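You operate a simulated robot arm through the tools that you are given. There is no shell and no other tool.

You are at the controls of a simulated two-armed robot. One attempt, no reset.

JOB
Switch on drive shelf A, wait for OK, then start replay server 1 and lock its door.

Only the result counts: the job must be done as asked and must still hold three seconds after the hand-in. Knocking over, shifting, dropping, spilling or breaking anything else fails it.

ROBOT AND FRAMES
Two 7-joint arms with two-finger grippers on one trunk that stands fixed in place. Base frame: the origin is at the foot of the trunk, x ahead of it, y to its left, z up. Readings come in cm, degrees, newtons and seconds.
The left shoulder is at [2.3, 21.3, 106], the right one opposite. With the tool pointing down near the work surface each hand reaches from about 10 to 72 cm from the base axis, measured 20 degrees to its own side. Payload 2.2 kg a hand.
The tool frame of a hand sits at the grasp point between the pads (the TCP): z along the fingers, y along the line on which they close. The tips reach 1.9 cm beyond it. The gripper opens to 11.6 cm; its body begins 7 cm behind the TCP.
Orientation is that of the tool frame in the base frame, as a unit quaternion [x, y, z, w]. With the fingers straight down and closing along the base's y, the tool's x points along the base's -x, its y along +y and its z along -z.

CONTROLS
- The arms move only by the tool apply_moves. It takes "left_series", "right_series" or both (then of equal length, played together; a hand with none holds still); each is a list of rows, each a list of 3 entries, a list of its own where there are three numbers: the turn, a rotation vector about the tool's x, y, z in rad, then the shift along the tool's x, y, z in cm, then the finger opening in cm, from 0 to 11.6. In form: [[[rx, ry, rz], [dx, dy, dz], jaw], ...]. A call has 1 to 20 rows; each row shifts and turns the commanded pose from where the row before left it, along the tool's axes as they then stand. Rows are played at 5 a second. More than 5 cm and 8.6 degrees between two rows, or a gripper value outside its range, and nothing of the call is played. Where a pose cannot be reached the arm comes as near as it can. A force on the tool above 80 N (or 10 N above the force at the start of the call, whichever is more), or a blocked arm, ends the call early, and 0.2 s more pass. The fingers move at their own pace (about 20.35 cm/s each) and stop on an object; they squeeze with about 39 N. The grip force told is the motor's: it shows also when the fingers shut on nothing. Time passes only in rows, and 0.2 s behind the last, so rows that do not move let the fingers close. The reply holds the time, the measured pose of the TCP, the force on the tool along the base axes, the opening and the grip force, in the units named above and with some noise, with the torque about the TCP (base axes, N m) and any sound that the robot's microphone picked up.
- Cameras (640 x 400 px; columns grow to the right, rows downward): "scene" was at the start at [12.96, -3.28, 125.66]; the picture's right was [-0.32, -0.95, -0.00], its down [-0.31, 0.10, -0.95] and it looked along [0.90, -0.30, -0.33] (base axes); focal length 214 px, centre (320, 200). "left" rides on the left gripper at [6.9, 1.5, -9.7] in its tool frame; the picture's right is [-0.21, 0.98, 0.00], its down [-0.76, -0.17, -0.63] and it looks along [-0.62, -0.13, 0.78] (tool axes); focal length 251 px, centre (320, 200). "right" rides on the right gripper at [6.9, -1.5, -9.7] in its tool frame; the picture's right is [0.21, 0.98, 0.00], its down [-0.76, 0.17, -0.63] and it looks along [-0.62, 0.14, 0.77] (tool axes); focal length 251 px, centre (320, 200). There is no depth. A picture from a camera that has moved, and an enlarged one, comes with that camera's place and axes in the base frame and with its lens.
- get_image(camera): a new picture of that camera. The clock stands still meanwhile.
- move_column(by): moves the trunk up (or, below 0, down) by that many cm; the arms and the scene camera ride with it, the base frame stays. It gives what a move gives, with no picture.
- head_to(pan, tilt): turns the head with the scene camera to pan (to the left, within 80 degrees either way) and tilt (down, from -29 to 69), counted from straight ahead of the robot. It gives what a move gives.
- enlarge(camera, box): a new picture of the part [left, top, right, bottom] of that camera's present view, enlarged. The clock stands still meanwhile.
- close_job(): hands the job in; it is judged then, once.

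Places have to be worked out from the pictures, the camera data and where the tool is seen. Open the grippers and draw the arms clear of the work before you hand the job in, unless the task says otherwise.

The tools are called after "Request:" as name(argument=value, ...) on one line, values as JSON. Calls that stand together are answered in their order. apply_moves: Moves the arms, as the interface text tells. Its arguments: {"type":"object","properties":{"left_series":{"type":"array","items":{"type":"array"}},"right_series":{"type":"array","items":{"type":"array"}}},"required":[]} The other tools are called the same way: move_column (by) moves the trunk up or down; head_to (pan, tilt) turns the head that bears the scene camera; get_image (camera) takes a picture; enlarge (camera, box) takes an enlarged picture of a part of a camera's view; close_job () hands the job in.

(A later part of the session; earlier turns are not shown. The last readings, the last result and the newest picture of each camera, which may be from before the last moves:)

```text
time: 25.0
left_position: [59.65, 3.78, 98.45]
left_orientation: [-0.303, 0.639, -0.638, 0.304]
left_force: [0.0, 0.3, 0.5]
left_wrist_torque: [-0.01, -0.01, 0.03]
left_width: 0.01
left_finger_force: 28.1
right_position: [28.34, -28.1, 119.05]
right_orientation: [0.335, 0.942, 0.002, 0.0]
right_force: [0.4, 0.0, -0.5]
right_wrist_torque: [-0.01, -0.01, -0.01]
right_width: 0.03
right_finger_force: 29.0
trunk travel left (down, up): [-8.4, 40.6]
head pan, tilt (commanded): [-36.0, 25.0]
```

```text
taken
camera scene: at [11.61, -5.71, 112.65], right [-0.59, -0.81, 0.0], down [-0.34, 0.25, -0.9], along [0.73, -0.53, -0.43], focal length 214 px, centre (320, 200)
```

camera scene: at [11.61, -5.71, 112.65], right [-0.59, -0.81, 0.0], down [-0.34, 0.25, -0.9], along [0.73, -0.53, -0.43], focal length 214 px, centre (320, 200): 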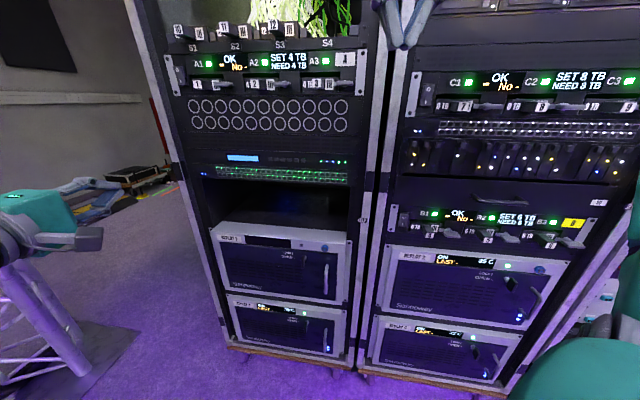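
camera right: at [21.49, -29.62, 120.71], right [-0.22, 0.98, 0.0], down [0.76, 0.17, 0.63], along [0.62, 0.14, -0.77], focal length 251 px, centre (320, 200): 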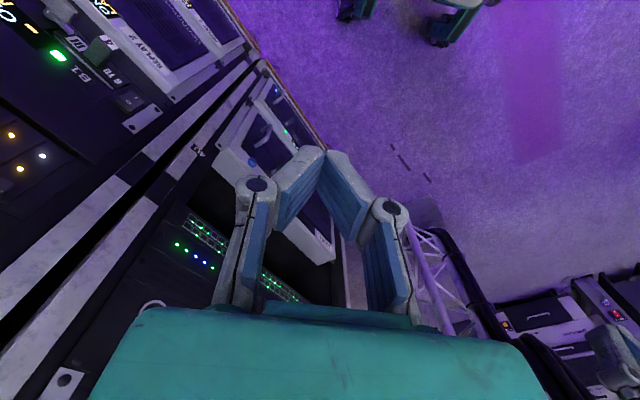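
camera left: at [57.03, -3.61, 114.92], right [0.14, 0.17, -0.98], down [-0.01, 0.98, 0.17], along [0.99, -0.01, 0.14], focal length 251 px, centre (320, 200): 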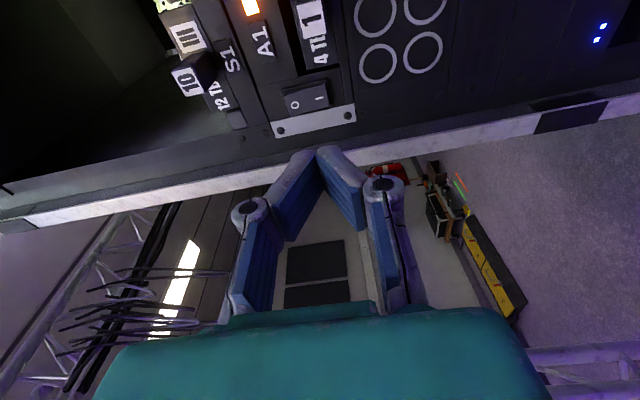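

Shelf A now reads OK with green lamps. Now I'll zoom on Replay 1 from this height to check its door, knob and button.

Request:
enlarge(camera="scene", box=[200, 215, 360, 315])

Request:
enlarge(camera="scene", box=[160, 45, 360, 105])

Request:
enlarge(camera="scene", box=[270, 235, 350, 285])

```text
4.00 times, centred on (280, 265) of scene
camera zoom: at [11.61, -5.71, 112.65], right [-0.59, -0.81, 0.0], down [-0.34, 0.25, -0.9], along [0.73, -0.53, -0.43], focal length 858 px, centre (480, -60)
```

zoom: 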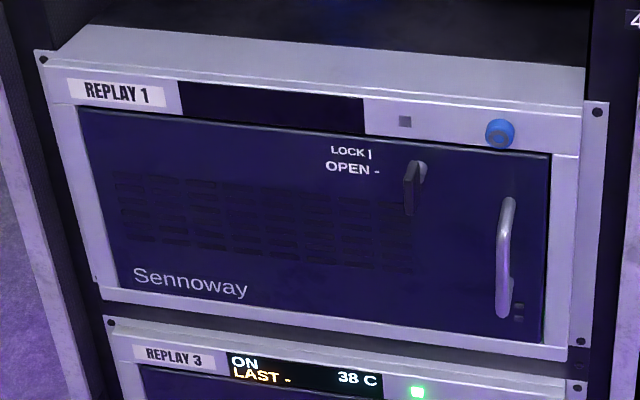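

```text
3.20 times, centred on (260, 75) of scene
camera zoom: at [11.61, -5.71, 112.65], right [-0.59, -0.81, 0.0], down [-0.34, 0.25, -0.9], along [0.73, -0.53, -0.43], focal length 686 px, centre (512, 600)
```

zoom: 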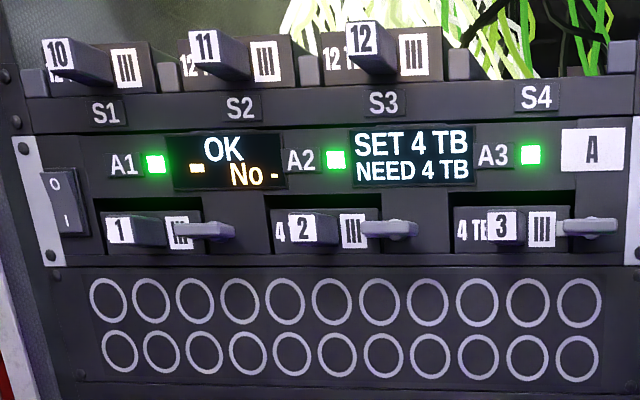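

```text
8.00 times, centred on (310, 260) of scene
camera zoom: at [11.61, -5.71, 112.65], right [-0.59, -0.81, 0.0], down [-0.34, 0.25, -0.9], along [0.73, -0.53, -0.43], focal length 1716 px, centre (400, -280)
```

zoom: 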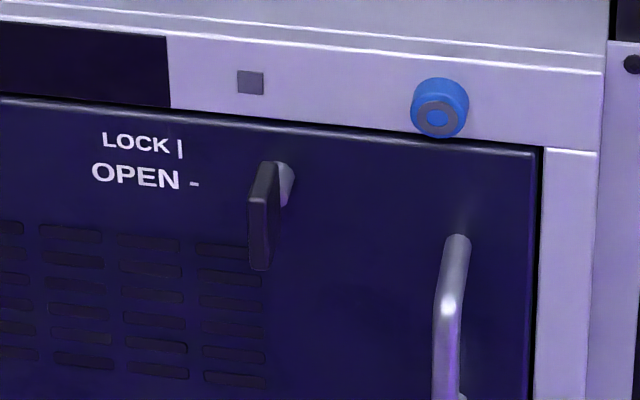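

The knob seems upright but I want to be sure; a tighter zoom on the knobs of Replay 1 and Replay 3.

Request:
enlarge(camera="scene", box=[292, 250, 324, 272])

Request:
enlarge(camera="scene", box=[290, 312, 322, 334])

```text
16.00 times, centred on (308, 261) of scene
camera zoom: at [11.61, -5.71, 112.65], right [-0.59, -0.81, 0.0], down [-0.34, 0.25, -0.9], along [0.73, -0.53, -0.43], focal length 3432 px, centre (512, -776)
```

zoom: 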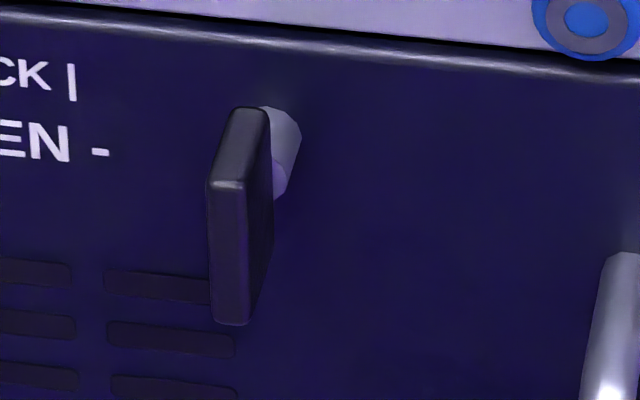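

```text
16.00 times, centred on (306, 323) of scene
camera zoom: at [11.61, -5.71, 112.65], right [-0.59, -0.81, 0.0], down [-0.34, 0.25, -0.9], along [0.73, -0.53, -0.43], focal length 3432 px, centre (544, -1768)
```

zoom: 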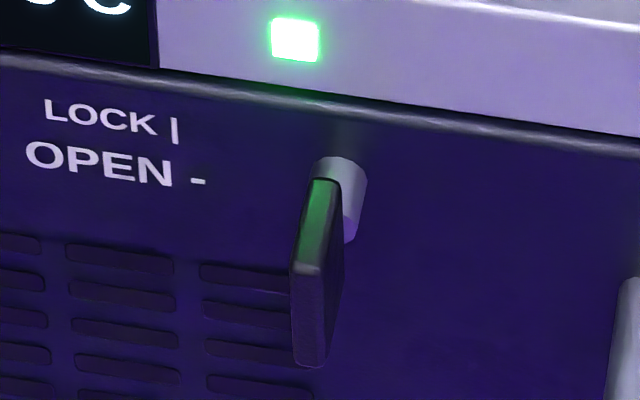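

Both knobs stand exactly upright. I'll check whether Replay 1's door itself is flush with its frame, comparing right-hand door edges on Replay 1 and 3.

Request:
enlarge(camera="scene", box=[316, 240, 356, 310])

Request:
enlarge(camera="scene", box=[316, 305, 356, 365])

Request:
enlarge(camera="scene", box=[205, 225, 265, 305])

```text
5.71 times, centred on (336, 275) of scene
camera zoom: at [11.61, -5.71, 112.65], right [-0.59, -0.81, 0.0], down [-0.34, 0.25, -0.9], along [0.73, -0.53, -0.43], focal length 1226 px, centre (229, -229)
```

zoom: 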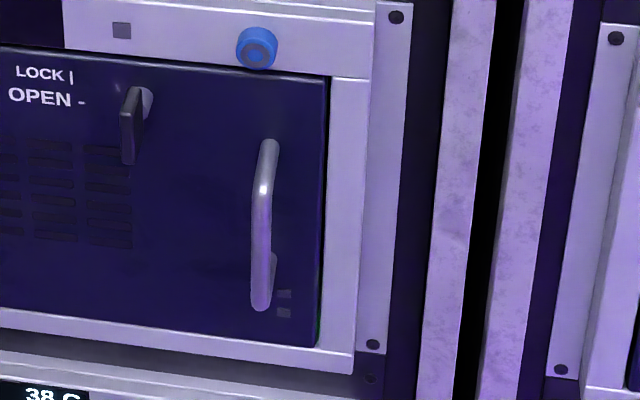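

```text
6.67 times, centred on (336, 335) of scene
camera zoom: at [11.61, -5.71, 112.65], right [-0.59, -0.81, 0.0], down [-0.34, 0.25, -0.9], along [0.73, -0.53, -0.43], focal length 1430 px, centre (213, -700)
```

zoom: 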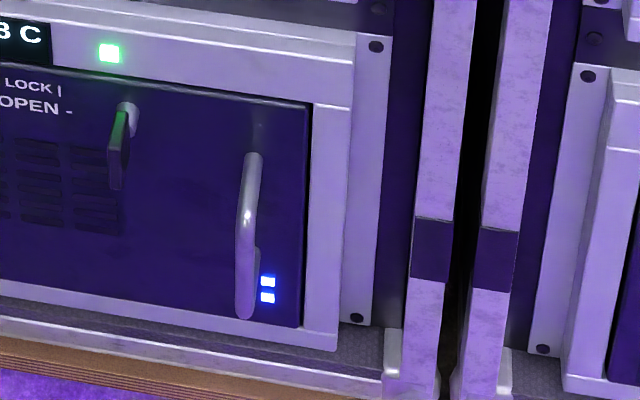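

```text
5.00 times, centred on (235, 265) of scene
camera zoom: at [11.61, -5.71, 112.65], right [-0.59, -0.81, 0.0], down [-0.34, 0.25, -0.9], along [0.73, -0.53, -0.43], focal length 1072 px, centre (745, -125)
```

zoom: 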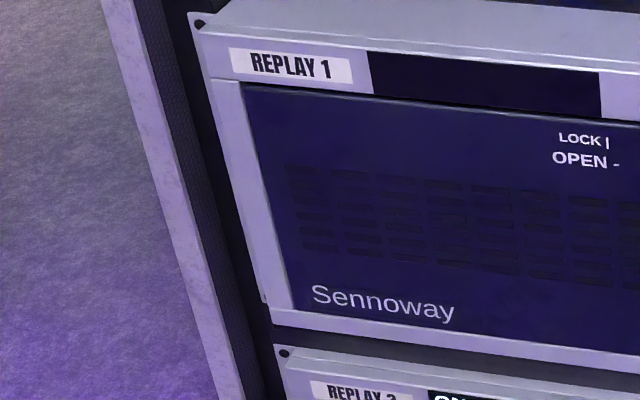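

Door and knob look shut and upright; I'll start the server first and then read its display. Lowering the trunk 8 cm and beginning to bring the right hand down and pitch it level toward the button.

Request:
move_column(by=-8)

Request:
apply_moves(right_series=[[[0, 0, 0], [0, 0, 3.5], 0], [[0, 0, 0], [0, 0, 3.5], 0], [[0, 0, 0], [0, 0, 3.5], 0], [[0, 0, 0], [0, 0, 3.5], 0], [[0, -0.1428, 0], [-1.02, 0.75, 2.58], 0], [[0, -0.1428, 0], [-0.64, 0.75, 2.7], 0], [[0, -0.1428, 0], [-0.25, 0.75, 2.76], 0], [[0, -0.1428, 0], [0.14, 0.75, 2.77], 0], [[0, -0.1428, 0], [0.54, 0.75, 2.72], 0], [[0, 0, 0], [0, 0, 0], 0]])

Request:
get_image(camera="scene")

Request:
get_image(camera="right")

```text
time: 26.2
left_position: [59.53, 4.08, 90.44]
left_orientation: [0.303, -0.639, 0.639, -0.304]
left_force: [0.2, -0.7, 0.0]
left_wrist_torque: [-0.01, 0.04, 0.02]
left_width: 0.0
left_finger_force: 28.2
right_position: [28.41, -27.99, 111.12]
right_orientation: [0.335, 0.942, 0.002, 0.001]
right_force: [0.3, -0.5, -0.1]
right_wrist_torque: [0.0, 0.0, 0.01]
right_width: 0.0
right_finger_force: 28.2
trunk travel left (down, up): [-0.4, 48.6]
head pan, tilt (commanded): [-36.0, 25.0]
```

```text
time: 28.4
left_position: [59.64, 4.21, 90.39]
left_orientation: [0.305, -0.638, 0.639, -0.303]
left_force: [0.2, -0.4, 0.2]
left_wrist_torque: [-0.03, -0.01, 0.02]
left_width: 0.0
left_finger_force: 28.6
right_position: [34.87, -28.08, 84.2]
right_orientation: [0.314, 0.883, -0.116, 0.329]
right_force: [-0.7, -0.7, -0.2]
right_wrist_torque: [0.0, 0.01, 0.01]
right_width: 0.0
right_finger_force: 28.7
trunk travel left (down, up): [-0.4, 48.6]
head pan, tilt (commanded): [-36.0, 25.0]
```

```text
taken
camera scene: at [11.58, -5.41, 104.66], right [-0.59, -0.81, 0.0], down [-0.34, 0.25, -0.91], along [0.73, -0.53, -0.42], focal length 214 px, centre (320, 200)
```

scene: 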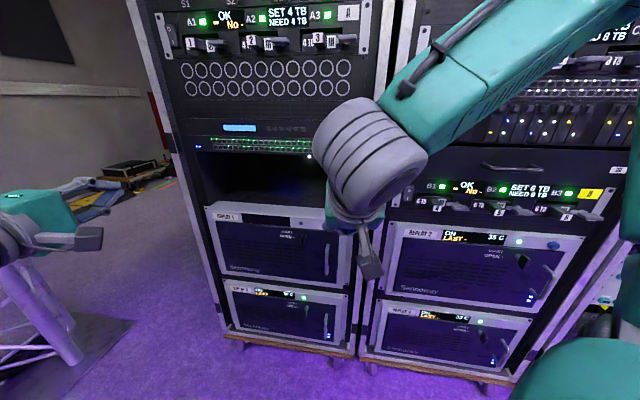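

```text
taken
camera right: at [24.87, -21.99, 87.01], right [0.49, 0.86, -0.14], down [0.23, 0.03, 0.97], along [0.84, -0.51, -0.18], focal length 251 px, centre (320, 200)
```

right: 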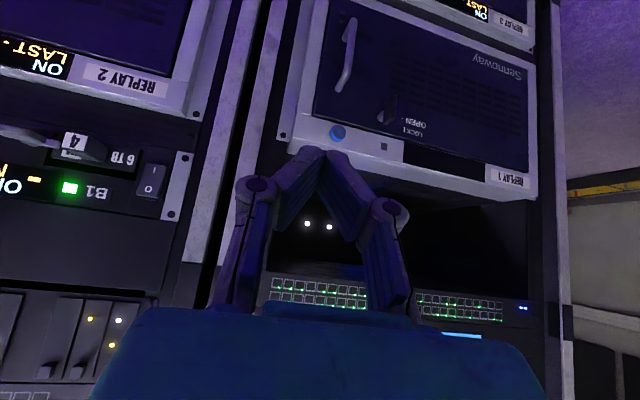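

The motion tracks well, and the right camera sees Replay 1 (upside down) ahead. I'll finish the pitch-up and descent.

Request:
apply_moves(right_series=[[[0, -0.1428, 0], [0.92, 0.75, 2.62], 0], [[0, -0.1428, 0], [1.28, 0.75, 2.46], 0], [[0, -0.1428, 0], [1.62, 0.75, 2.25], 0], [[0, -0.1428, 0], [1.92, 0.75, 2.0], 0], [[0, -0.1428, 0], [2.19, 0.75, 1.7], 0], [[0, -0.1428, 0], [2.41, 0.75, 1.37], 0], [[0, 0, 0], [0, 0, 0], 0]])

Request:
get_image(camera="scene")

Request:
get_image(camera="right")

```text
time: 30.0
left_position: [59.55, 4.47, 90.41]
left_orientation: [0.305, -0.637, 0.64, -0.303]
left_force: [0.0, 1.1, -1.2]
left_wrist_torque: [0.01, 0.0, -0.03]
left_width: 0.01
left_finger_force: 28.5
right_position: [46.05, -26.73, 70.27]
right_orientation: [0.236, 0.666, -0.237, 0.667]
right_force: [0.0, 0.0, 1.0]
right_wrist_torque: [0.01, 0.0, -0.04]
right_width: 0.0
right_finger_force: 28.7
right hand out of reach, approached as far as the arm can: row 1, 2, 6
trunk travel left (down, up): [-0.4, 48.6]
head pan, tilt (commanded): [-36.0, 25.0]
```

```text
taken
camera scene: at [11.67, -4.8, 104.68], right [-0.59, -0.81, 0.01], down [-0.35, 0.24, -0.91], along [0.73, -0.53, -0.42], focal length 214 px, centre (320, 200)
```

scene: 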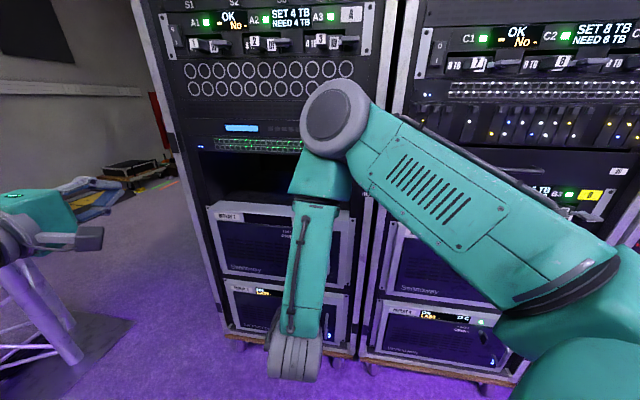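

```text
taken
camera right: at [37.47, -21.92, 63.37], right [0.62, 0.76, -0.22], down [-0.39, 0.53, 0.75], along [0.69, -0.38, 0.62], focal length 251 px, centre (320, 200)
```

right: 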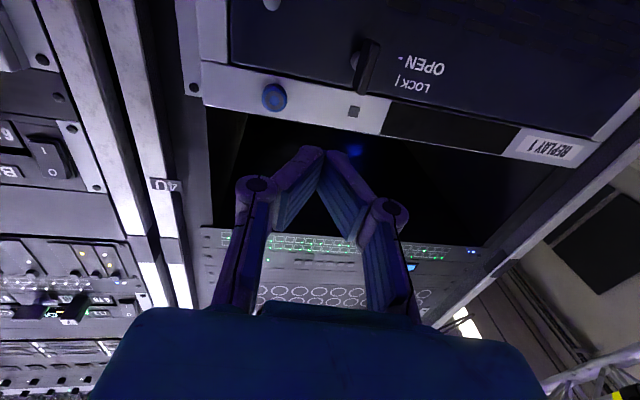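

The right hand is level at (46,-27,70), tool x down. A zoom from its camera will help fix the button's place relative to the tips.

Request:
enlarge(camera="right", box=[200, 20, 440, 170])

Request:
enlarge(camera="right", box=[255, 80, 295, 120])

```text
2.67 times, centred on (320, 95) of right
camera zoom: at [37.47, -21.92, 63.37], right [0.62, 0.76, -0.22], down [-0.39, 0.53, 0.75], along [0.69, -0.38, 0.62], focal length 670 px, centre (320, 480)
```

zoom: 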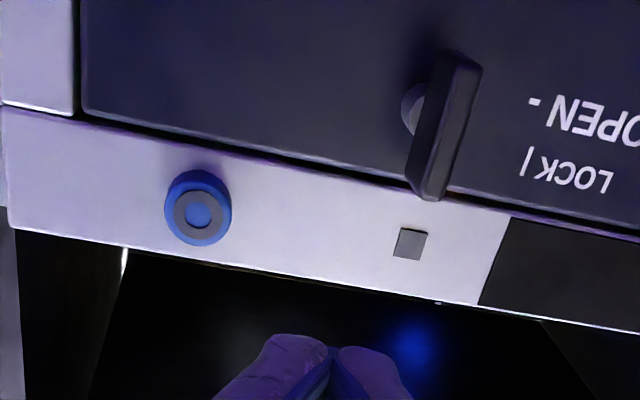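

```text
10.00 times, centred on (275, 100) of right
camera zoom: at [37.47, -21.92, 63.37], right [0.62, 0.76, -0.22], down [-0.39, 0.53, 0.75], along [0.69, -0.38, 0.62], focal length 2514 px, centre (770, 1200)
```

zoom: 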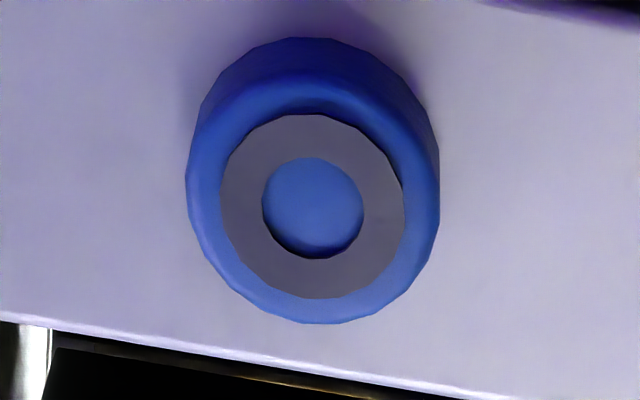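

The arm stopped a few cm left of the commanded spot (folded too close). The button seems at plane depth ≈66, z≈71.4, lateral ≈4.4 (TCP lateral now 8.4). I'll step forward 4 cm, where the arm has more room, and see where the hand ends up.

Request:
apply_moves(right_series=[[[0, 0, 0], [-0.8, 0, 2], 0], [[0, 0, 0], [-0.8, 0, 2], 0], [[0, 0, 0], [0, 0, 0], 0], [[0, 0, 0], [0, 0, 0], 0]])

Request:
get_image(camera="right")

```text
time: 31.0
left_position: [59.66, 4.0, 90.32]
left_orientation: [0.303, -0.639, 0.639, -0.304]
left_force: [0.0, -0.1, -0.1]
left_wrist_torque: [0.01, 0.03, 0.04]
left_width: 0.0
left_finger_force: 28.7
right_position: [48.99, -29.82, 71.73]
right_orientation: [0.237, 0.666, -0.236, 0.667]
right_force: [-1.0, 0.2, 0.2]
right_wrist_torque: [0.01, 0.01, 0.0]
right_width: 0.03
right_finger_force: 29.3
trunk travel left (down, up): [-0.4, 48.6]
head pan, tilt (commanded): [-36.0, 25.0]
```

```text
taken
camera right: at [40.6, -24.93, 64.87], right [0.62, 0.76, -0.21], down [-0.39, 0.53, 0.76], along [0.68, -0.39, 0.62], focal length 251 px, centre (320, 200)
```

right: 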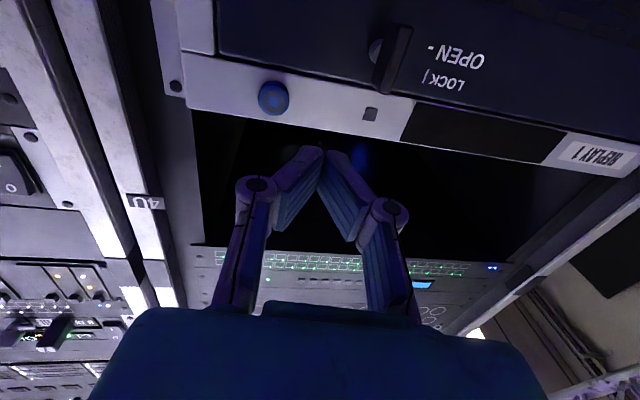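

Now within reach at (49.0,-29.8,71.7). The button lies about 3.4 cm to the right of the tool line and 7 cm ahead of the tips. I'll shift right, trim height and advance 3 cm.

Request:
apply_moves(right_series=[[[0, 0, 0], [0.2, -1.7, 0], 0], [[0, 0, 0], [0.2, -1.7, 0], 0], [[0, 0, 0], [0, 0, 1.5], 0], [[0, 0, 0], [0, 0, 1.5], 0], [[0, 0, 0], [0, 0, 0], 0], [[0, 0, 0], [0, 0, 0], 0]])

Request:
get_image(camera="right")

Request:
get_image(camera="scene")

```text
time: 32.4
left_position: [59.53, 4.11, 90.3]
left_orientation: [0.303, -0.638, 0.639, -0.304]
left_force: [0.6, 0.2, -0.4]
left_wrist_torque: [0.0, 0.0, -0.02]
left_width: 0.04
left_finger_force: 28.9
right_position: [49.16, -34.26, 71.4]
right_orientation: [0.238, 0.665, -0.236, 0.667]
right_force: [-0.7, -0.4, 0.8]
right_wrist_torque: [-0.02, -0.01, 0.03]
right_width: 0.02
right_finger_force: 28.6
trunk travel left (down, up): [-0.4, 48.6]
head pan, tilt (commanded): [-36.0, 25.0]
```

```text
taken
camera right: at [40.81, -29.37, 64.47], right [0.62, 0.76, -0.21], down [-0.39, 0.53, 0.76], along [0.68, -0.38, 0.62], focal length 251 px, centre (320, 200)
```

right: 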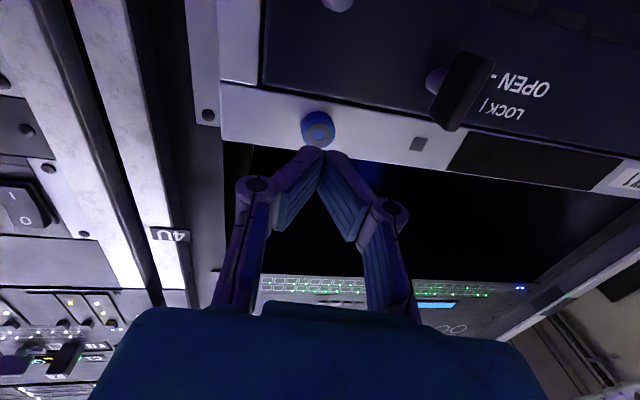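

```text
taken
camera scene: at [11.69, -5.41, 104.65], right [-0.59, -0.81, 0.0], down [-0.35, 0.25, -0.9], along [0.73, -0.53, -0.43], focal length 214 px, centre (320, 200)
```

scene: 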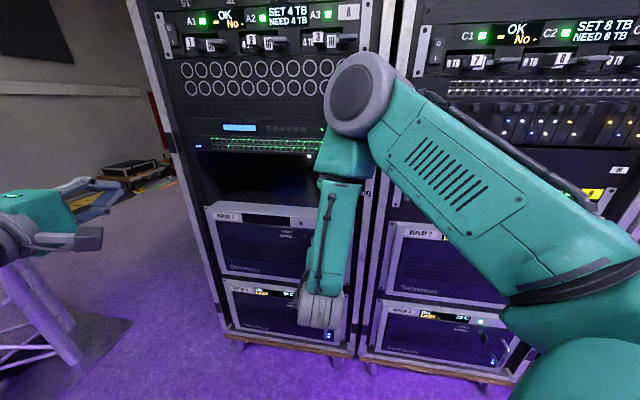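

The tool line now meets the button (lateral 4.4, z≈71.1) and tips are ~4 cm short. I'll advance 3 cm and verify alignment close up.

Request:
apply_moves(right_series=[[[0, 0, 0], [0.1, 0, 1.5], 0], [[0, 0, 0], [0.1, 0, 1.5], 0], [[0, 0, 0], [0, 0, 0], 0], [[0, 0, 0], [0, 0, 0], 0]])

Request:
enlarge(camera="right", box=[230, 70, 410, 190])

```text
time: 33.4
left_position: [59.65, 4.13, 90.45]
left_orientation: [0.303, -0.638, 0.639, -0.304]
left_force: [0.8, -0.9, -0.8]
left_wrist_torque: [0.0, -0.03, 0.01]
left_width: 0.01
left_finger_force: 28.4
right_position: [51.56, -36.0, 71.17]
right_orientation: [0.238, 0.665, -0.236, 0.667]
right_force: [0.0, -0.1, 0.5]
right_wrist_torque: [0.02, 0.0, 0.02]
right_width: 0.0
right_finger_force: 28.6
trunk travel left (down, up): [-0.4, 48.6]
head pan, tilt (commanded): [-36.0, 25.0]
```

```text
3.33 times, centred on (320, 130) of right
camera zoom: at [43.13, -31.23, 64.27], right [0.62, 0.76, -0.21], down [-0.39, 0.53, 0.76], along [0.69, -0.38, 0.62], focal length 838 px, centre (320, 433)
```

zoom: 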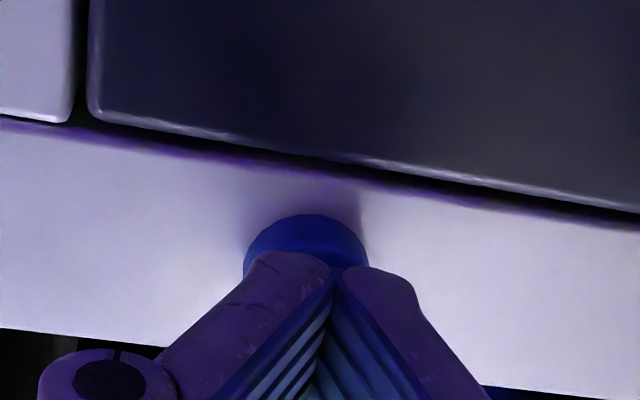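

Aligned within 0.3 cm. I'll trim that and press gently in small rows.

Request:
apply_moves(right_series=[[[0, 0, 0], [0, -0.3, 0.4], 0], [[0, 0, 0], [0, 0, 0.4], 0], [[0, 0, 0], [0, 0, 0.4], 0], [[0, 0, 0], [0, 0, 0], 0]])

Request:
enlarge(camera="right", box=[230, 70, 410, 190])

Request:
enlarge(camera="scene", box=[190, 190, 350, 290])

```text
time: 34.4
left_position: [59.42, 4.24, 90.57]
left_orientation: [0.303, -0.638, 0.64, -0.303]
left_force: [0.1, -0.3, 0.3]
left_wrist_torque: [-0.01, 0.01, 0.01]
left_width: 0.02
left_finger_force: 27.7
right_position: [52.07, -36.98, 71.21]
right_orientation: [0.238, 0.666, -0.237, 0.666]
right_force: [-18.9, 8.3, -3.3]
right_wrist_torque: [0.05, 0.02, -0.23]
right_width: 0.0
right_finger_force: 28.7
trunk travel left (down, up): [-0.4, 48.6]
head pan, tilt (commanded): [-36.0, 25.0]
heard: click
```

```text
3.33 times, centred on (320, 130) of right
camera zoom: at [43.71, -32.1, 64.27], right [0.62, 0.76, -0.21], down [-0.39, 0.53, 0.76], along [0.69, -0.38, 0.62], focal length 838 px, centre (320, 433)
```

zoom: 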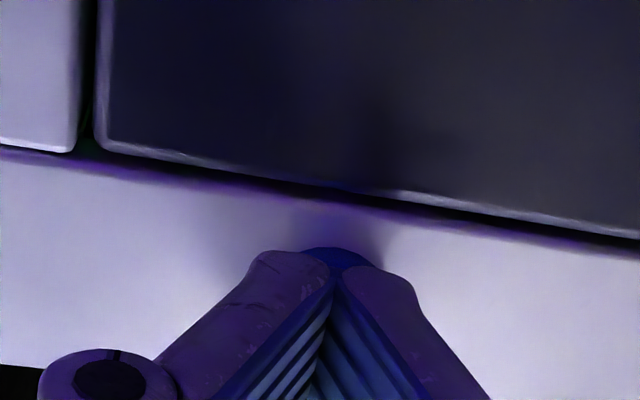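

```text
4.00 times, centred on (270, 240) of scene
camera zoom: at [11.52, -5.27, 104.67], right [-0.59, -0.81, 0.0], down [-0.34, 0.25, -0.91], along [0.73, -0.53, -0.42], focal length 858 px, centre (520, 40)
```

zoom: 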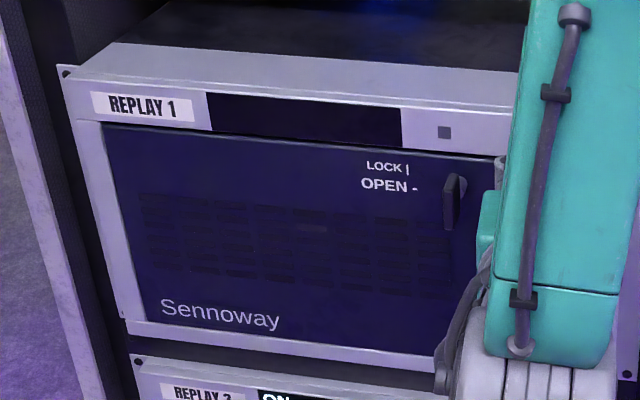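

A click was heard with about 20 N, so the button pressed; the display is still dark. I'll release the button by backing off 2 cm and see whether the display comes up.

Request:
apply_moves(right_series=[[[0, 0, 0], [0, 0, -1.0], 0], [[0, 0, 0], [0, 0, -1.5], 0], [[0, 0, 0], [0, 0, 0], 0], [[0, 0, 0], [0, 0, 0], 0]])

Request:
enlarge(camera="scene", box=[190, 190, 350, 290])

Request:
get_image(camera="right")

```text
time: 35.4
left_position: [59.59, 4.11, 90.44]
left_orientation: [0.304, -0.638, 0.638, -0.304]
left_force: [0.8, -0.1, 0.4]
left_wrist_torque: [-0.02, -0.02, -0.03]
left_width: 0.02
left_finger_force: 28.2
right_position: [50.35, -35.61, 71.27]
right_orientation: [0.238, 0.666, -0.236, 0.667]
right_force: [-0.1, 0.4, 0.5]
right_wrist_torque: [0.0, -0.01, -0.02]
right_width: 0.03
right_finger_force: 28.0
trunk travel left (down, up): [-0.4, 48.6]
head pan, tilt (commanded): [-36.0, 25.0]
```

```text
4.00 times, centred on (270, 240) of scene
camera zoom: at [11.71, -5.42, 104.65], right [-0.59, -0.81, 0.0], down [-0.35, 0.25, -0.9], along [0.73, -0.53, -0.43], focal length 858 px, centre (520, 40)
```

zoom: 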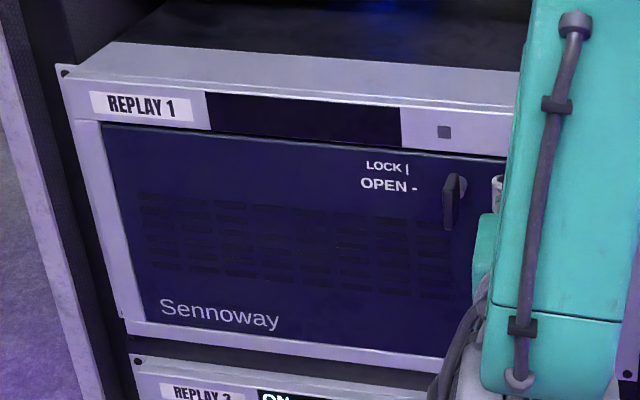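

```text
taken
camera right: at [41.92, -30.64, 64.24], right [0.62, 0.76, -0.21], down [-0.39, 0.53, 0.76], along [0.68, -0.38, 0.62], focal length 251 px, centre (320, 200)
```

right: 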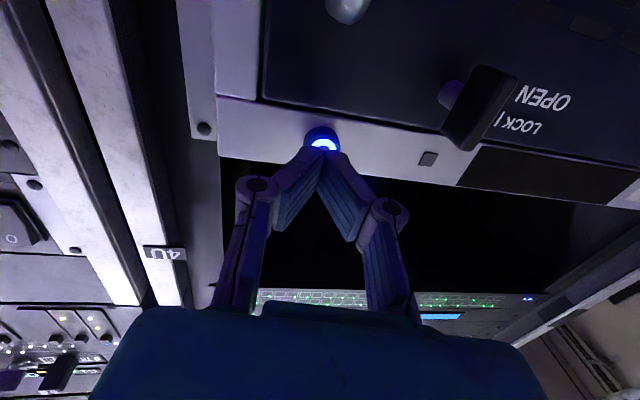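

The button's ring has lit up; the server may be booting. I'll back off a little more and let a few seconds pass, then look again.

Request:
apply_moves(right_series=[[[0, 0, 0], [0, 0, -1.5], 0], [[0, 0, 0], [0, 0, 0], 0], [[0, 0, 0], [0, 0, 0], 0], [[0, 0, 0], [0, 0, 0], 0], [[0, 0, 0], [0, 0, 0], 0], [[0, 0, 0], [0, 0, 0], 0], [[0, 0, 0], [0, 0, 0], 0], [[0, 0, 0], [0, 0, 0], 0], [[0, 0, 0], [0, 0, 0], 0], [[0, 0, 0], [0, 0, 0], 0]])

Request:
enlarge(camera="scene", box=[190, 190, 350, 290])

Request:
enlarge(camera="right", box=[240, 60, 560, 220])

```text
time: 37.6
left_position: [59.59, 4.08, 90.36]
left_orientation: [0.303, -0.639, 0.639, -0.303]
left_force: [0.9, -0.5, -0.3]
left_wrist_torque: [-0.04, -0.01, -0.04]
left_width: 0.0
left_finger_force: 28.6
right_position: [49.27, -34.63, 71.16]
right_orientation: [0.237, 0.666, -0.235, 0.667]
right_force: [-0.3, 0.4, 0.4]
right_wrist_torque: [-0.03, -0.01, -0.03]
right_width: 0.0
right_finger_force: 28.4
trunk travel left (down, up): [-0.4, 48.6]
head pan, tilt (commanded): [-36.0, 25.0]
```

```text
4.00 times, centred on (270, 240) of scene
camera zoom: at [11.7, -5.42, 104.65], right [-0.59, -0.81, 0.0], down [-0.35, 0.25, -0.9], along [0.73, -0.53, -0.43], focal length 858 px, centre (520, 40)
```

zoom: 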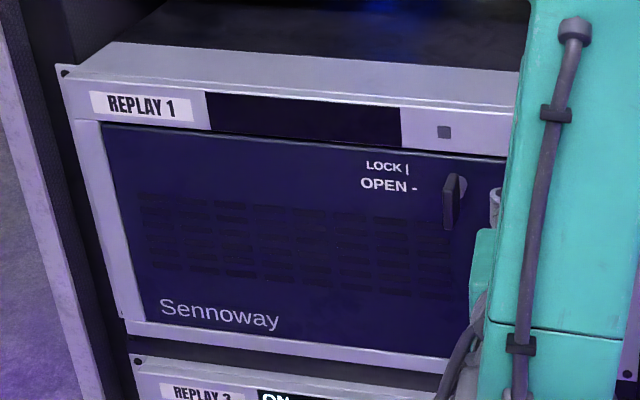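

```text
2.00 times, centred on (400, 140) of right
camera zoom: at [40.8, -29.73, 64.24], right [0.62, 0.76, -0.21], down [-0.39, 0.53, 0.76], along [0.69, -0.38, 0.62], focal length 503 px, centre (160, 320)
```

zoom: 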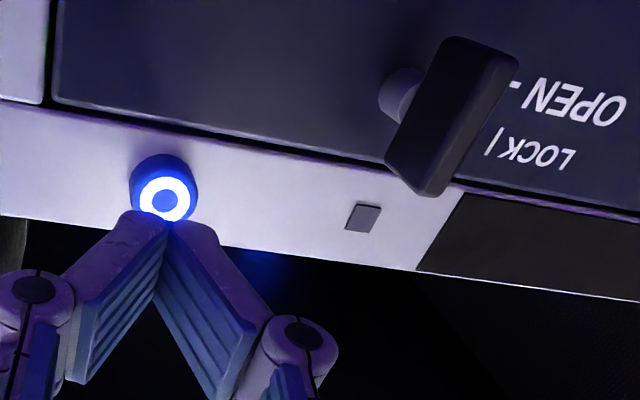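

The ring stays lit but the display and status lamp remain dark; on running servers that ring is unlit, so this may be a locator light rather than the power button — the power switch could be behind the door. I'll wait a few more seconds to make sure before deciding.

Request:
apply_moves(right_series=[[[0, 0, 0], [0, 0, 0], 0], [[0, 0, 0], [0, 0, 0], 0], [[0, 0, 0], [0, 0, 0], 0], [[0, 0, 0], [0, 0, 0], 0], [[0, 0, 0], [0, 0, 0], 0], [[0, 0, 0], [0, 0, 0], 0], [[0, 0, 0], [0, 0, 0], 0], [[0, 0, 0], [0, 0, 0], 0], [[0, 0, 0], [0, 0, 0], 0], [[0, 0, 0], [0, 0, 0], 0], [[0, 0, 0], [0, 0, 0], 0], [[0, 0, 0], [0, 0, 0], 0], [[0, 0, 0], [0, 0, 0], 0], [[0, 0, 0], [0, 0, 0], 0], [[0, 0, 0], [0, 0, 0], 0], [[0, 0, 0], [0, 0, 0], 0], [[0, 0, 0], [0, 0, 0], 0], [[0, 0, 0], [0, 0, 0], 0], [[0, 0, 0], [0, 0, 0], 0], [[0, 0, 0], [0, 0, 0], 0]])

Request:
enlarge(camera="scene", box=[190, 190, 350, 290])

Request:
enlarge(camera="right", box=[240, 60, 560, 220])

Request:
enlarge(camera="scene", box=[140, 0, 380, 60])

Request:
enlarge(camera="scene", box=[380, 215, 560, 370])

```text
time: 41.8
left_position: [59.53, 4.18, 90.43]
left_orientation: [0.304, -0.638, 0.639, -0.305]
left_force: [1.0, -1.2, -0.5]
left_wrist_torque: [0.01, -0.04, 0.04]
left_width: 0.0
left_finger_force: 28.4
right_position: [49.19, -34.57, 71.18]
right_orientation: [0.237, 0.666, -0.235, 0.667]
right_force: [-0.4, 0.3, -0.9]
right_wrist_torque: [-0.01, -0.02, -0.03]
right_width: 0.0
right_finger_force: 28.3
trunk travel left (down, up): [-0.4, 48.6]
head pan, tilt (commanded): [-36.0, 25.0]
```

```text
4.00 times, centred on (270, 240) of scene
camera zoom: at [11.7, -5.42, 104.65], right [-0.59, -0.81, 0.0], down [-0.35, 0.25, -0.9], along [0.73, -0.53, -0.43], focal length 858 px, centre (520, 40)
```

zoom: 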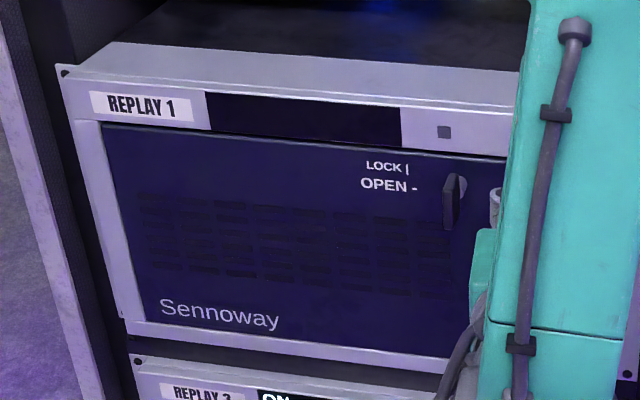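

```text
2.00 times, centred on (400, 140) of right
camera zoom: at [40.8, -29.73, 64.24], right [0.62, 0.76, -0.21], down [-0.39, 0.53, 0.76], along [0.68, -0.38, 0.62], focal length 503 px, centre (160, 320)
```

zoom: 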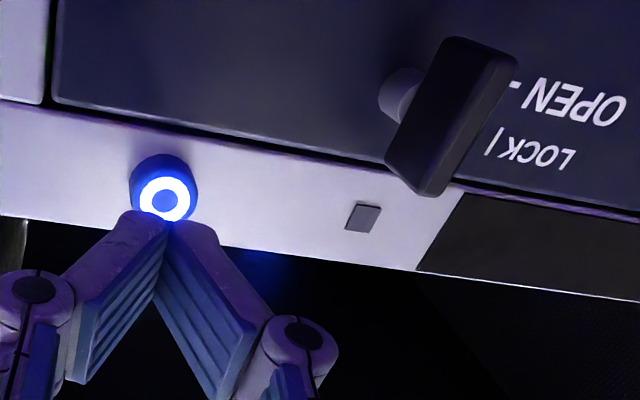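

```text
2.67 times, centred on (260, 30) of scene
camera zoom: at [11.7, -5.42, 104.65], right [-0.59, -0.81, 0.0], down [-0.35, 0.25, -0.9], along [0.73, -0.53, -0.43], focal length 572 px, centre (480, 653)
```

zoom: 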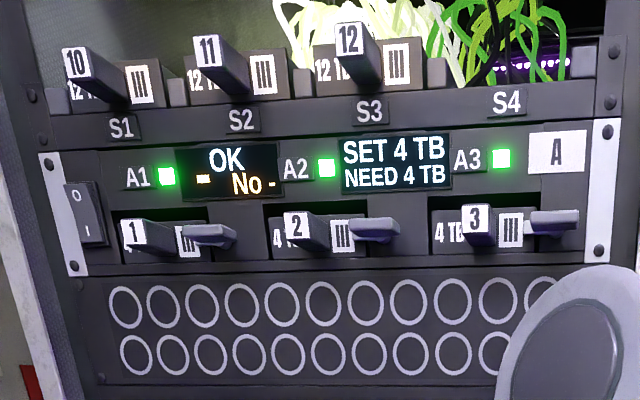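

```text
2.58 times, centred on (470, 292) of scene
camera zoom: at [11.7, -5.42, 104.65], right [-0.59, -0.81, 0.0], down [-0.35, 0.25, -0.9], along [0.73, -0.53, -0.43], focal length 554 px, centre (-67, -39)
```

zoom: 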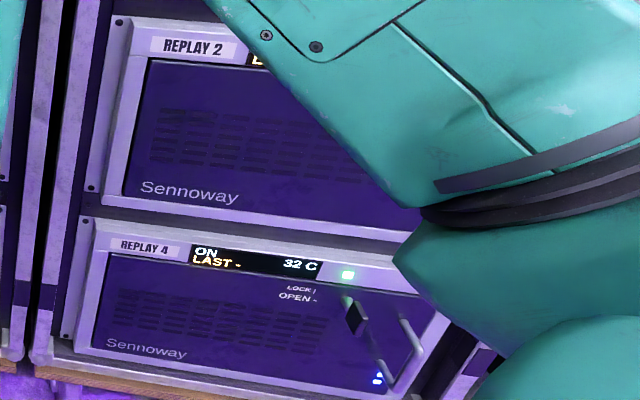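

Shelf A is OK and steady, but the server hasn't started — Replay 3 and 4 don't even have this blue button, so it's a locator light and the power control must be behind the door. I'll press it once more to put that light back off.

Request:
apply_moves(right_series=[[[0, 0, 0], [0, 0, 1.5], 0], [[0, 0, 0], [0, 0, 1.3], 0], [[0, 0, 0], [0, 0, 0.4], 0], [[0, 0, 0], [0, 0, 0.4], 0], [[0, 0, 0], [0, 0, 0.3], 0], [[0, 0, 0], [0, 0, 0], 0]])

```text
time: 43.2
left_position: [59.42, 4.3, 90.42]
left_orientation: [0.303, -0.638, 0.64, -0.303]
left_force: [0.1, 0.2, -0.1]
left_wrist_torque: [-0.02, 0.02, -0.01]
left_width: 0.0
left_finger_force: 28.4
right_position: [52.02, -36.95, 71.11]
right_orientation: [0.238, 0.666, -0.237, 0.666]
right_force: [-13.2, 7.8, -3.0]
right_wrist_torque: [0.06, 0.01, -0.16]
right_width: 0.0
right_finger_force: 28.8
trunk travel left (down, up): [-0.4, 48.6]
head pan, tilt (commanded): [-36.0, 25.0]
heard: click
```

Click heard again. I'll back off 4 cm and check the light.

Request:
apply_moves(right_series=[[[0, 0, 0], [0, 0, -1.0], 0], [[0, 0, 0], [0, 0, -1.5], 0], [[0, 0, 0], [0, 0, -2.0], 0], [[0, 0, 0], [0, 0, -2.0], 0], [[0, 0, 0], [0, 0, 0], 0], [[0, 0, 0], [0, 0, 0], 0]])

Request:
get_image(camera="right")

Request:
enlarge(camera="scene", box=[190, 190, 350, 290])

```text
time: 44.6
left_position: [59.53, 4.07, 90.44]
left_orientation: [0.305, -0.638, 0.639, -0.304]
left_force: [0.2, 0.3, 0.0]
left_wrist_torque: [0.0, 0.0, 0.01]
left_width: 0.01
left_finger_force: 28.4
right_position: [47.14, -32.94, 71.05]
right_orientation: [0.238, 0.666, -0.236, 0.667]
right_force: [-0.1, -0.5, 0.0]
right_wrist_torque: [-0.02, 0.01, 0.0]
right_width: 0.0
right_finger_force: 29.0
trunk travel left (down, up): [-0.4, 48.6]
head pan, tilt (commanded): [-36.0, 25.0]
```

```text
taken
camera right: at [38.74, -28.1, 64.18], right [0.62, 0.76, -0.21], down [-0.39, 0.53, 0.76], along [0.68, -0.39, 0.62], focal length 251 px, centre (320, 200)
```

right: 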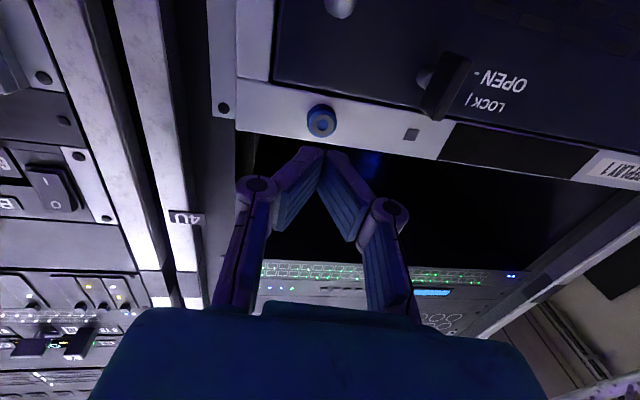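

```text
4.00 times, centred on (270, 240) of scene
camera zoom: at [11.69, -5.4, 104.65], right [-0.59, -0.81, 0.0], down [-0.35, 0.25, -0.91], along [0.73, -0.53, -0.43], focal length 858 px, centre (520, 40)
```

zoom: 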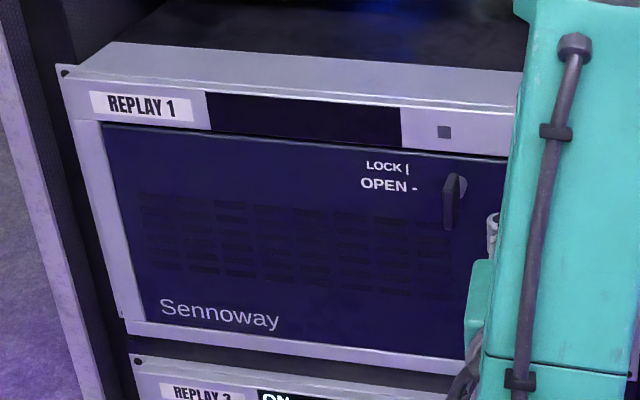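

The locator light is off again. Now I'll survey the lock knob closely for gripping; zoom on it from the right camera.

Request:
enlarge(camera="right", box=[400, 40, 500, 130])

Request:
apply_moves(right_series=[[[0, 0, 0], [0.8, 1.7, 0], 0], [[0, 0, 0], [0.8, 1.7, 0], 0], [[0, 0, 0], [0.8, 1.7, 0], 0], [[0, 0, 0], [0.8, 1.7, 0], 0], [[0, 0, 0], [0, 0, 0], 0], [[0, 0, 0], [0, 0, 0], 0]])

Request:
get_image(camera="right")

Request:
get_image(camera="scene")

```text
4.44 times, centred on (450, 85) of right
camera zoom: at [38.74, -28.1, 64.18], right [0.62, 0.76, -0.21], down [-0.39, 0.53, 0.76], along [0.68, -0.39, 0.62], focal length 1118 px, centre (-258, 711)
```

zoom: 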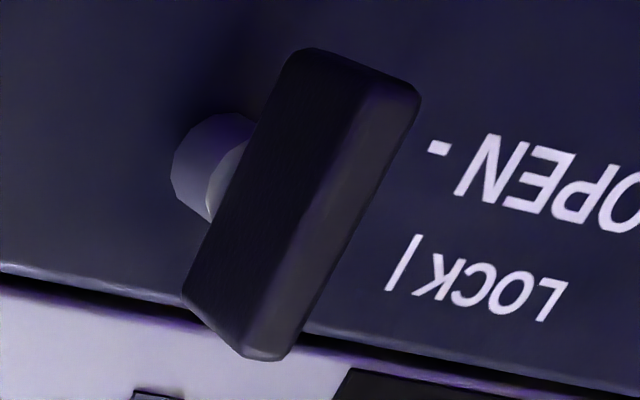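

```text
time: 46.0
left_position: [59.56, 4.09, 90.39]
left_orientation: [0.304, -0.638, 0.64, -0.304]
left_force: [0.1, 0.9, -0.1]
left_wrist_torque: [-0.04, 0.02, 0.0]
left_width: 0.0
left_finger_force: 28.3
right_position: [51.43, -27.61, 67.94]
right_orientation: [0.238, 0.665, -0.237, 0.667]
right_force: [0.3, 0.3, 0.4]
right_wrist_torque: [0.01, 0.03, 0.0]
right_width: 0.0
right_finger_force: 28.2
trunk travel left (down, up): [-0.4, 48.6]
head pan, tilt (commanded): [-36.0, 25.0]
```

```text
taken
camera right: at [43.08, -22.74, 61.0], right [0.62, 0.76, -0.21], down [-0.39, 0.53, 0.76], along [0.68, -0.38, 0.62], focal length 251 px, centre (320, 200)
```

right: 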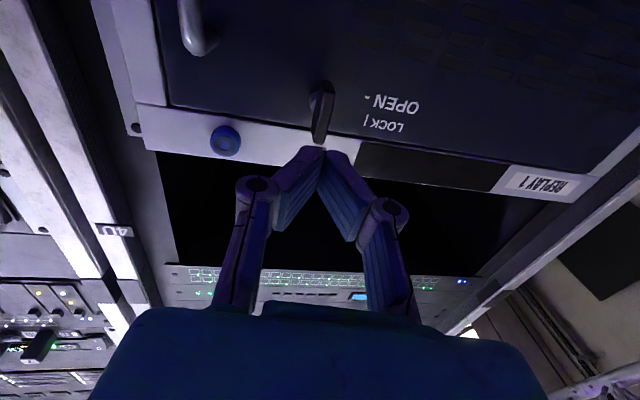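

```text
taken
camera scene: at [11.71, -5.35, 104.65], right [-0.59, -0.81, 0.0], down [-0.35, 0.25, -0.91], along [0.73, -0.53, -0.43], focal length 214 px, centre (320, 200)
```

scene: 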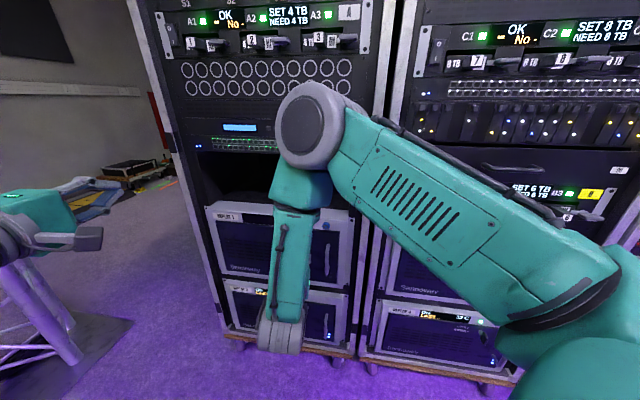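

The knob now lies nearly straight ahead of the tool. Zoom again for the second triangulation view.

Request:
enlarge(camera="right", box=[270, 60, 370, 150])

Request:
enlarge(camera="right", box=[140, 0, 440, 170])

```text
4.44 times, centred on (320, 105) of right
camera zoom: at [43.08, -22.74, 61.0], right [0.62, 0.76, -0.21], down [-0.39, 0.53, 0.76], along [0.68, -0.38, 0.62], focal length 1118 px, centre (320, 622)
```

zoom: 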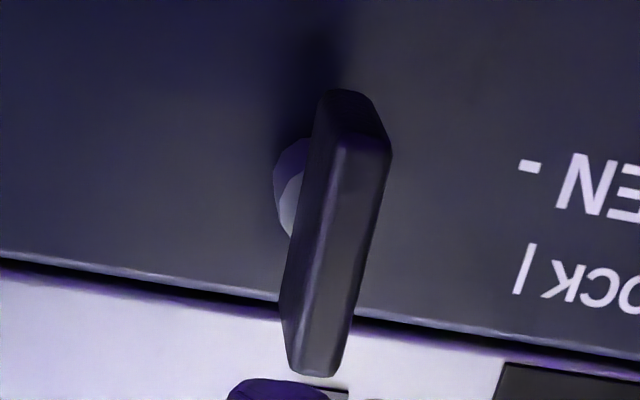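

```text
2.13 times, centred on (290, 85) of right
camera zoom: at [43.08, -22.74, 61.0], right [0.62, 0.76, -0.21], down [-0.39, 0.53, 0.76], along [0.68, -0.38, 0.62], focal length 536 px, centre (384, 445)
```

zoom: 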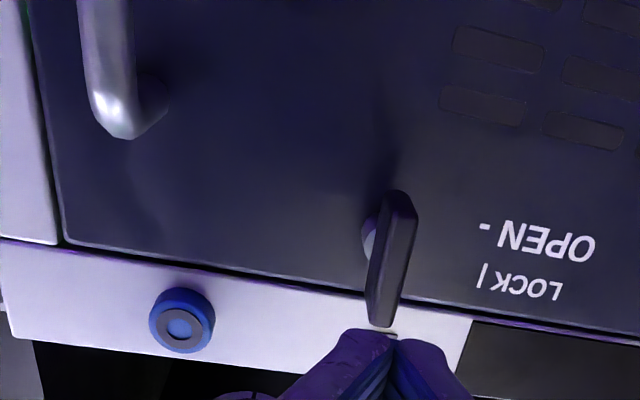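

Triangulated: blade front at depth p≈63.1, lateral 11.2, z 65.3–68.5 (centre 66.9); door surface p≈66.6. The TCP is at p 57.4, lateral 11.1, z 67.9. I'll open the fingers to 5 cm, drop 1 cm and advance around the upright blade.

Request:
apply_moves(right_series=[[[0, 0, 0], [0.5, 0.1, 0], 5], [[0, 0, 0], [0.5, 0, 0], 5], [[0, 0, 0], [0, 0, 1.5], 5], [[0, 0, 0], [0, 0, 1.5], 5], [[0, 0, 0], [0, 0, 0], 5], [[0, 0, 0], [0, 0, 0], 5]])

Request:
get_image(camera="right")

```text
time: 47.4
left_position: [59.5, 4.18, 90.42]
left_orientation: [0.305, -0.637, 0.64, -0.303]
left_force: [-1.0, 0.1, 0.2]
left_wrist_torque: [0.02, 0.01, -0.01]
left_width: 0.04
left_finger_force: 28.7
right_position: [53.93, -29.49, 66.94]
right_orientation: [0.238, 0.666, -0.237, 0.667]
right_force: [-0.3, 0.1, -0.2]
right_wrist_torque: [-0.02, -0.01, 0.01]
right_width: 5.0
right_finger_force: 0.1
trunk travel left (down, up): [-0.4, 48.6]
head pan, tilt (commanded): [-36.0, 25.0]
```

```text
taken
camera right: at [45.47, -24.56, 60.01], right [0.62, 0.76, -0.21], down [-0.39, 0.53, 0.76], along [0.68, -0.38, 0.62], focal length 251 px, centre (320, 200)
```

right: 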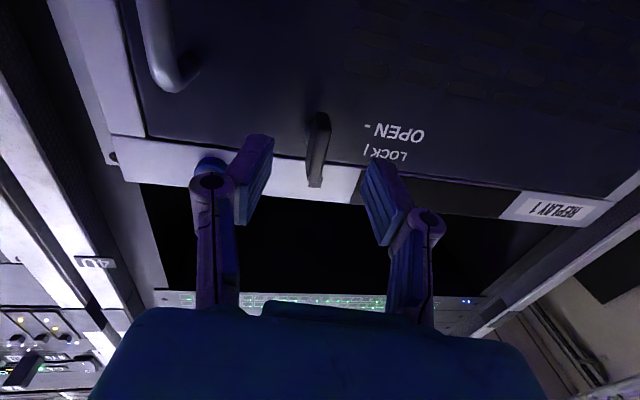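

The fingers straddle the blade symmetrically. I'll advance 2.4 cm and close on it.

Request:
apply_moves(right_series=[[[0, 0, 0], [0, 0, 1.2], 5], [[0, 0, 0], [0, 0, 1.2], 5], [[0, 0, 0], [0, 0, 0], 5], [[0, 0, 0], [0, 0, 0], 0], [[0, 0, 0], [0, 0, 0], 0], [[0, 0, 0], [0, 0, 0], 0]])

Request:
get_image(camera="right")

Request:
enlarge(camera="right", box=[230, 90, 410, 230])

```text
time: 48.8
left_position: [59.59, 3.99, 90.45]
left_orientation: [0.303, -0.638, 0.64, -0.304]
left_force: [-0.2, 0.5, 0.6]
left_wrist_torque: [0.03, 0.0, 0.01]
left_width: 0.01
left_finger_force: 28.3
right_position: [55.58, -31.14, 66.89]
right_orientation: [0.24, 0.665, -0.237, 0.667]
right_force: [-8.8, -7.0, 0.5]
right_wrist_torque: [-0.57, -0.38, -0.25]
right_width: 0.97
right_finger_force: 36.9
trunk travel left (down, up): [-0.4, 48.6]
head pan, tilt (commanded): [-36.0, 25.0]
```

```text
taken
camera right: at [47.25, -26.21, 60.04], right [0.62, 0.76, -0.21], down [-0.39, 0.53, 0.76], along [0.68, -0.39, 0.62], focal length 251 px, centre (320, 200)
```

right: 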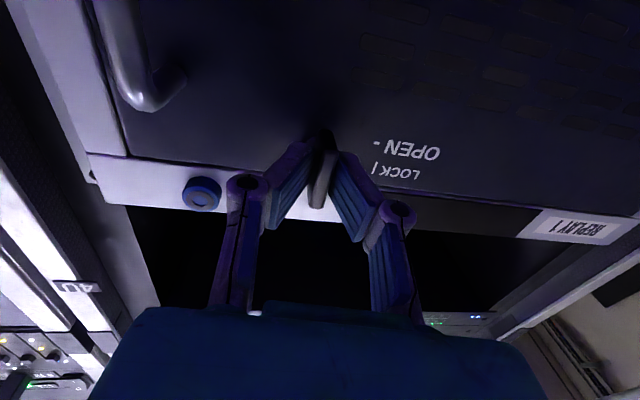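

```text
2.86 times, centred on (320, 160) of right
camera zoom: at [47.25, -26.21, 60.04], right [0.62, 0.76, -0.21], down [-0.39, 0.53, 0.76], along [0.68, -0.39, 0.62], focal length 718 px, centre (320, 314)
```

zoom: 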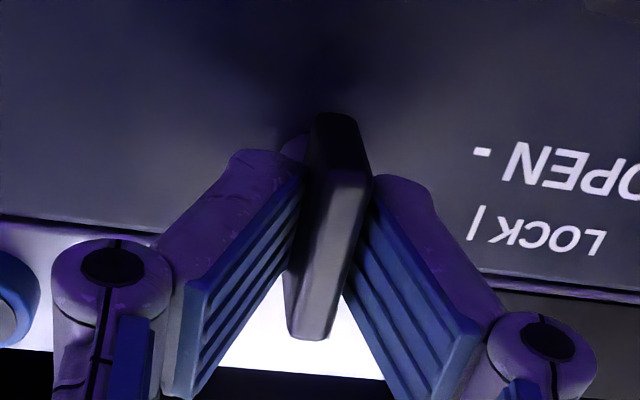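

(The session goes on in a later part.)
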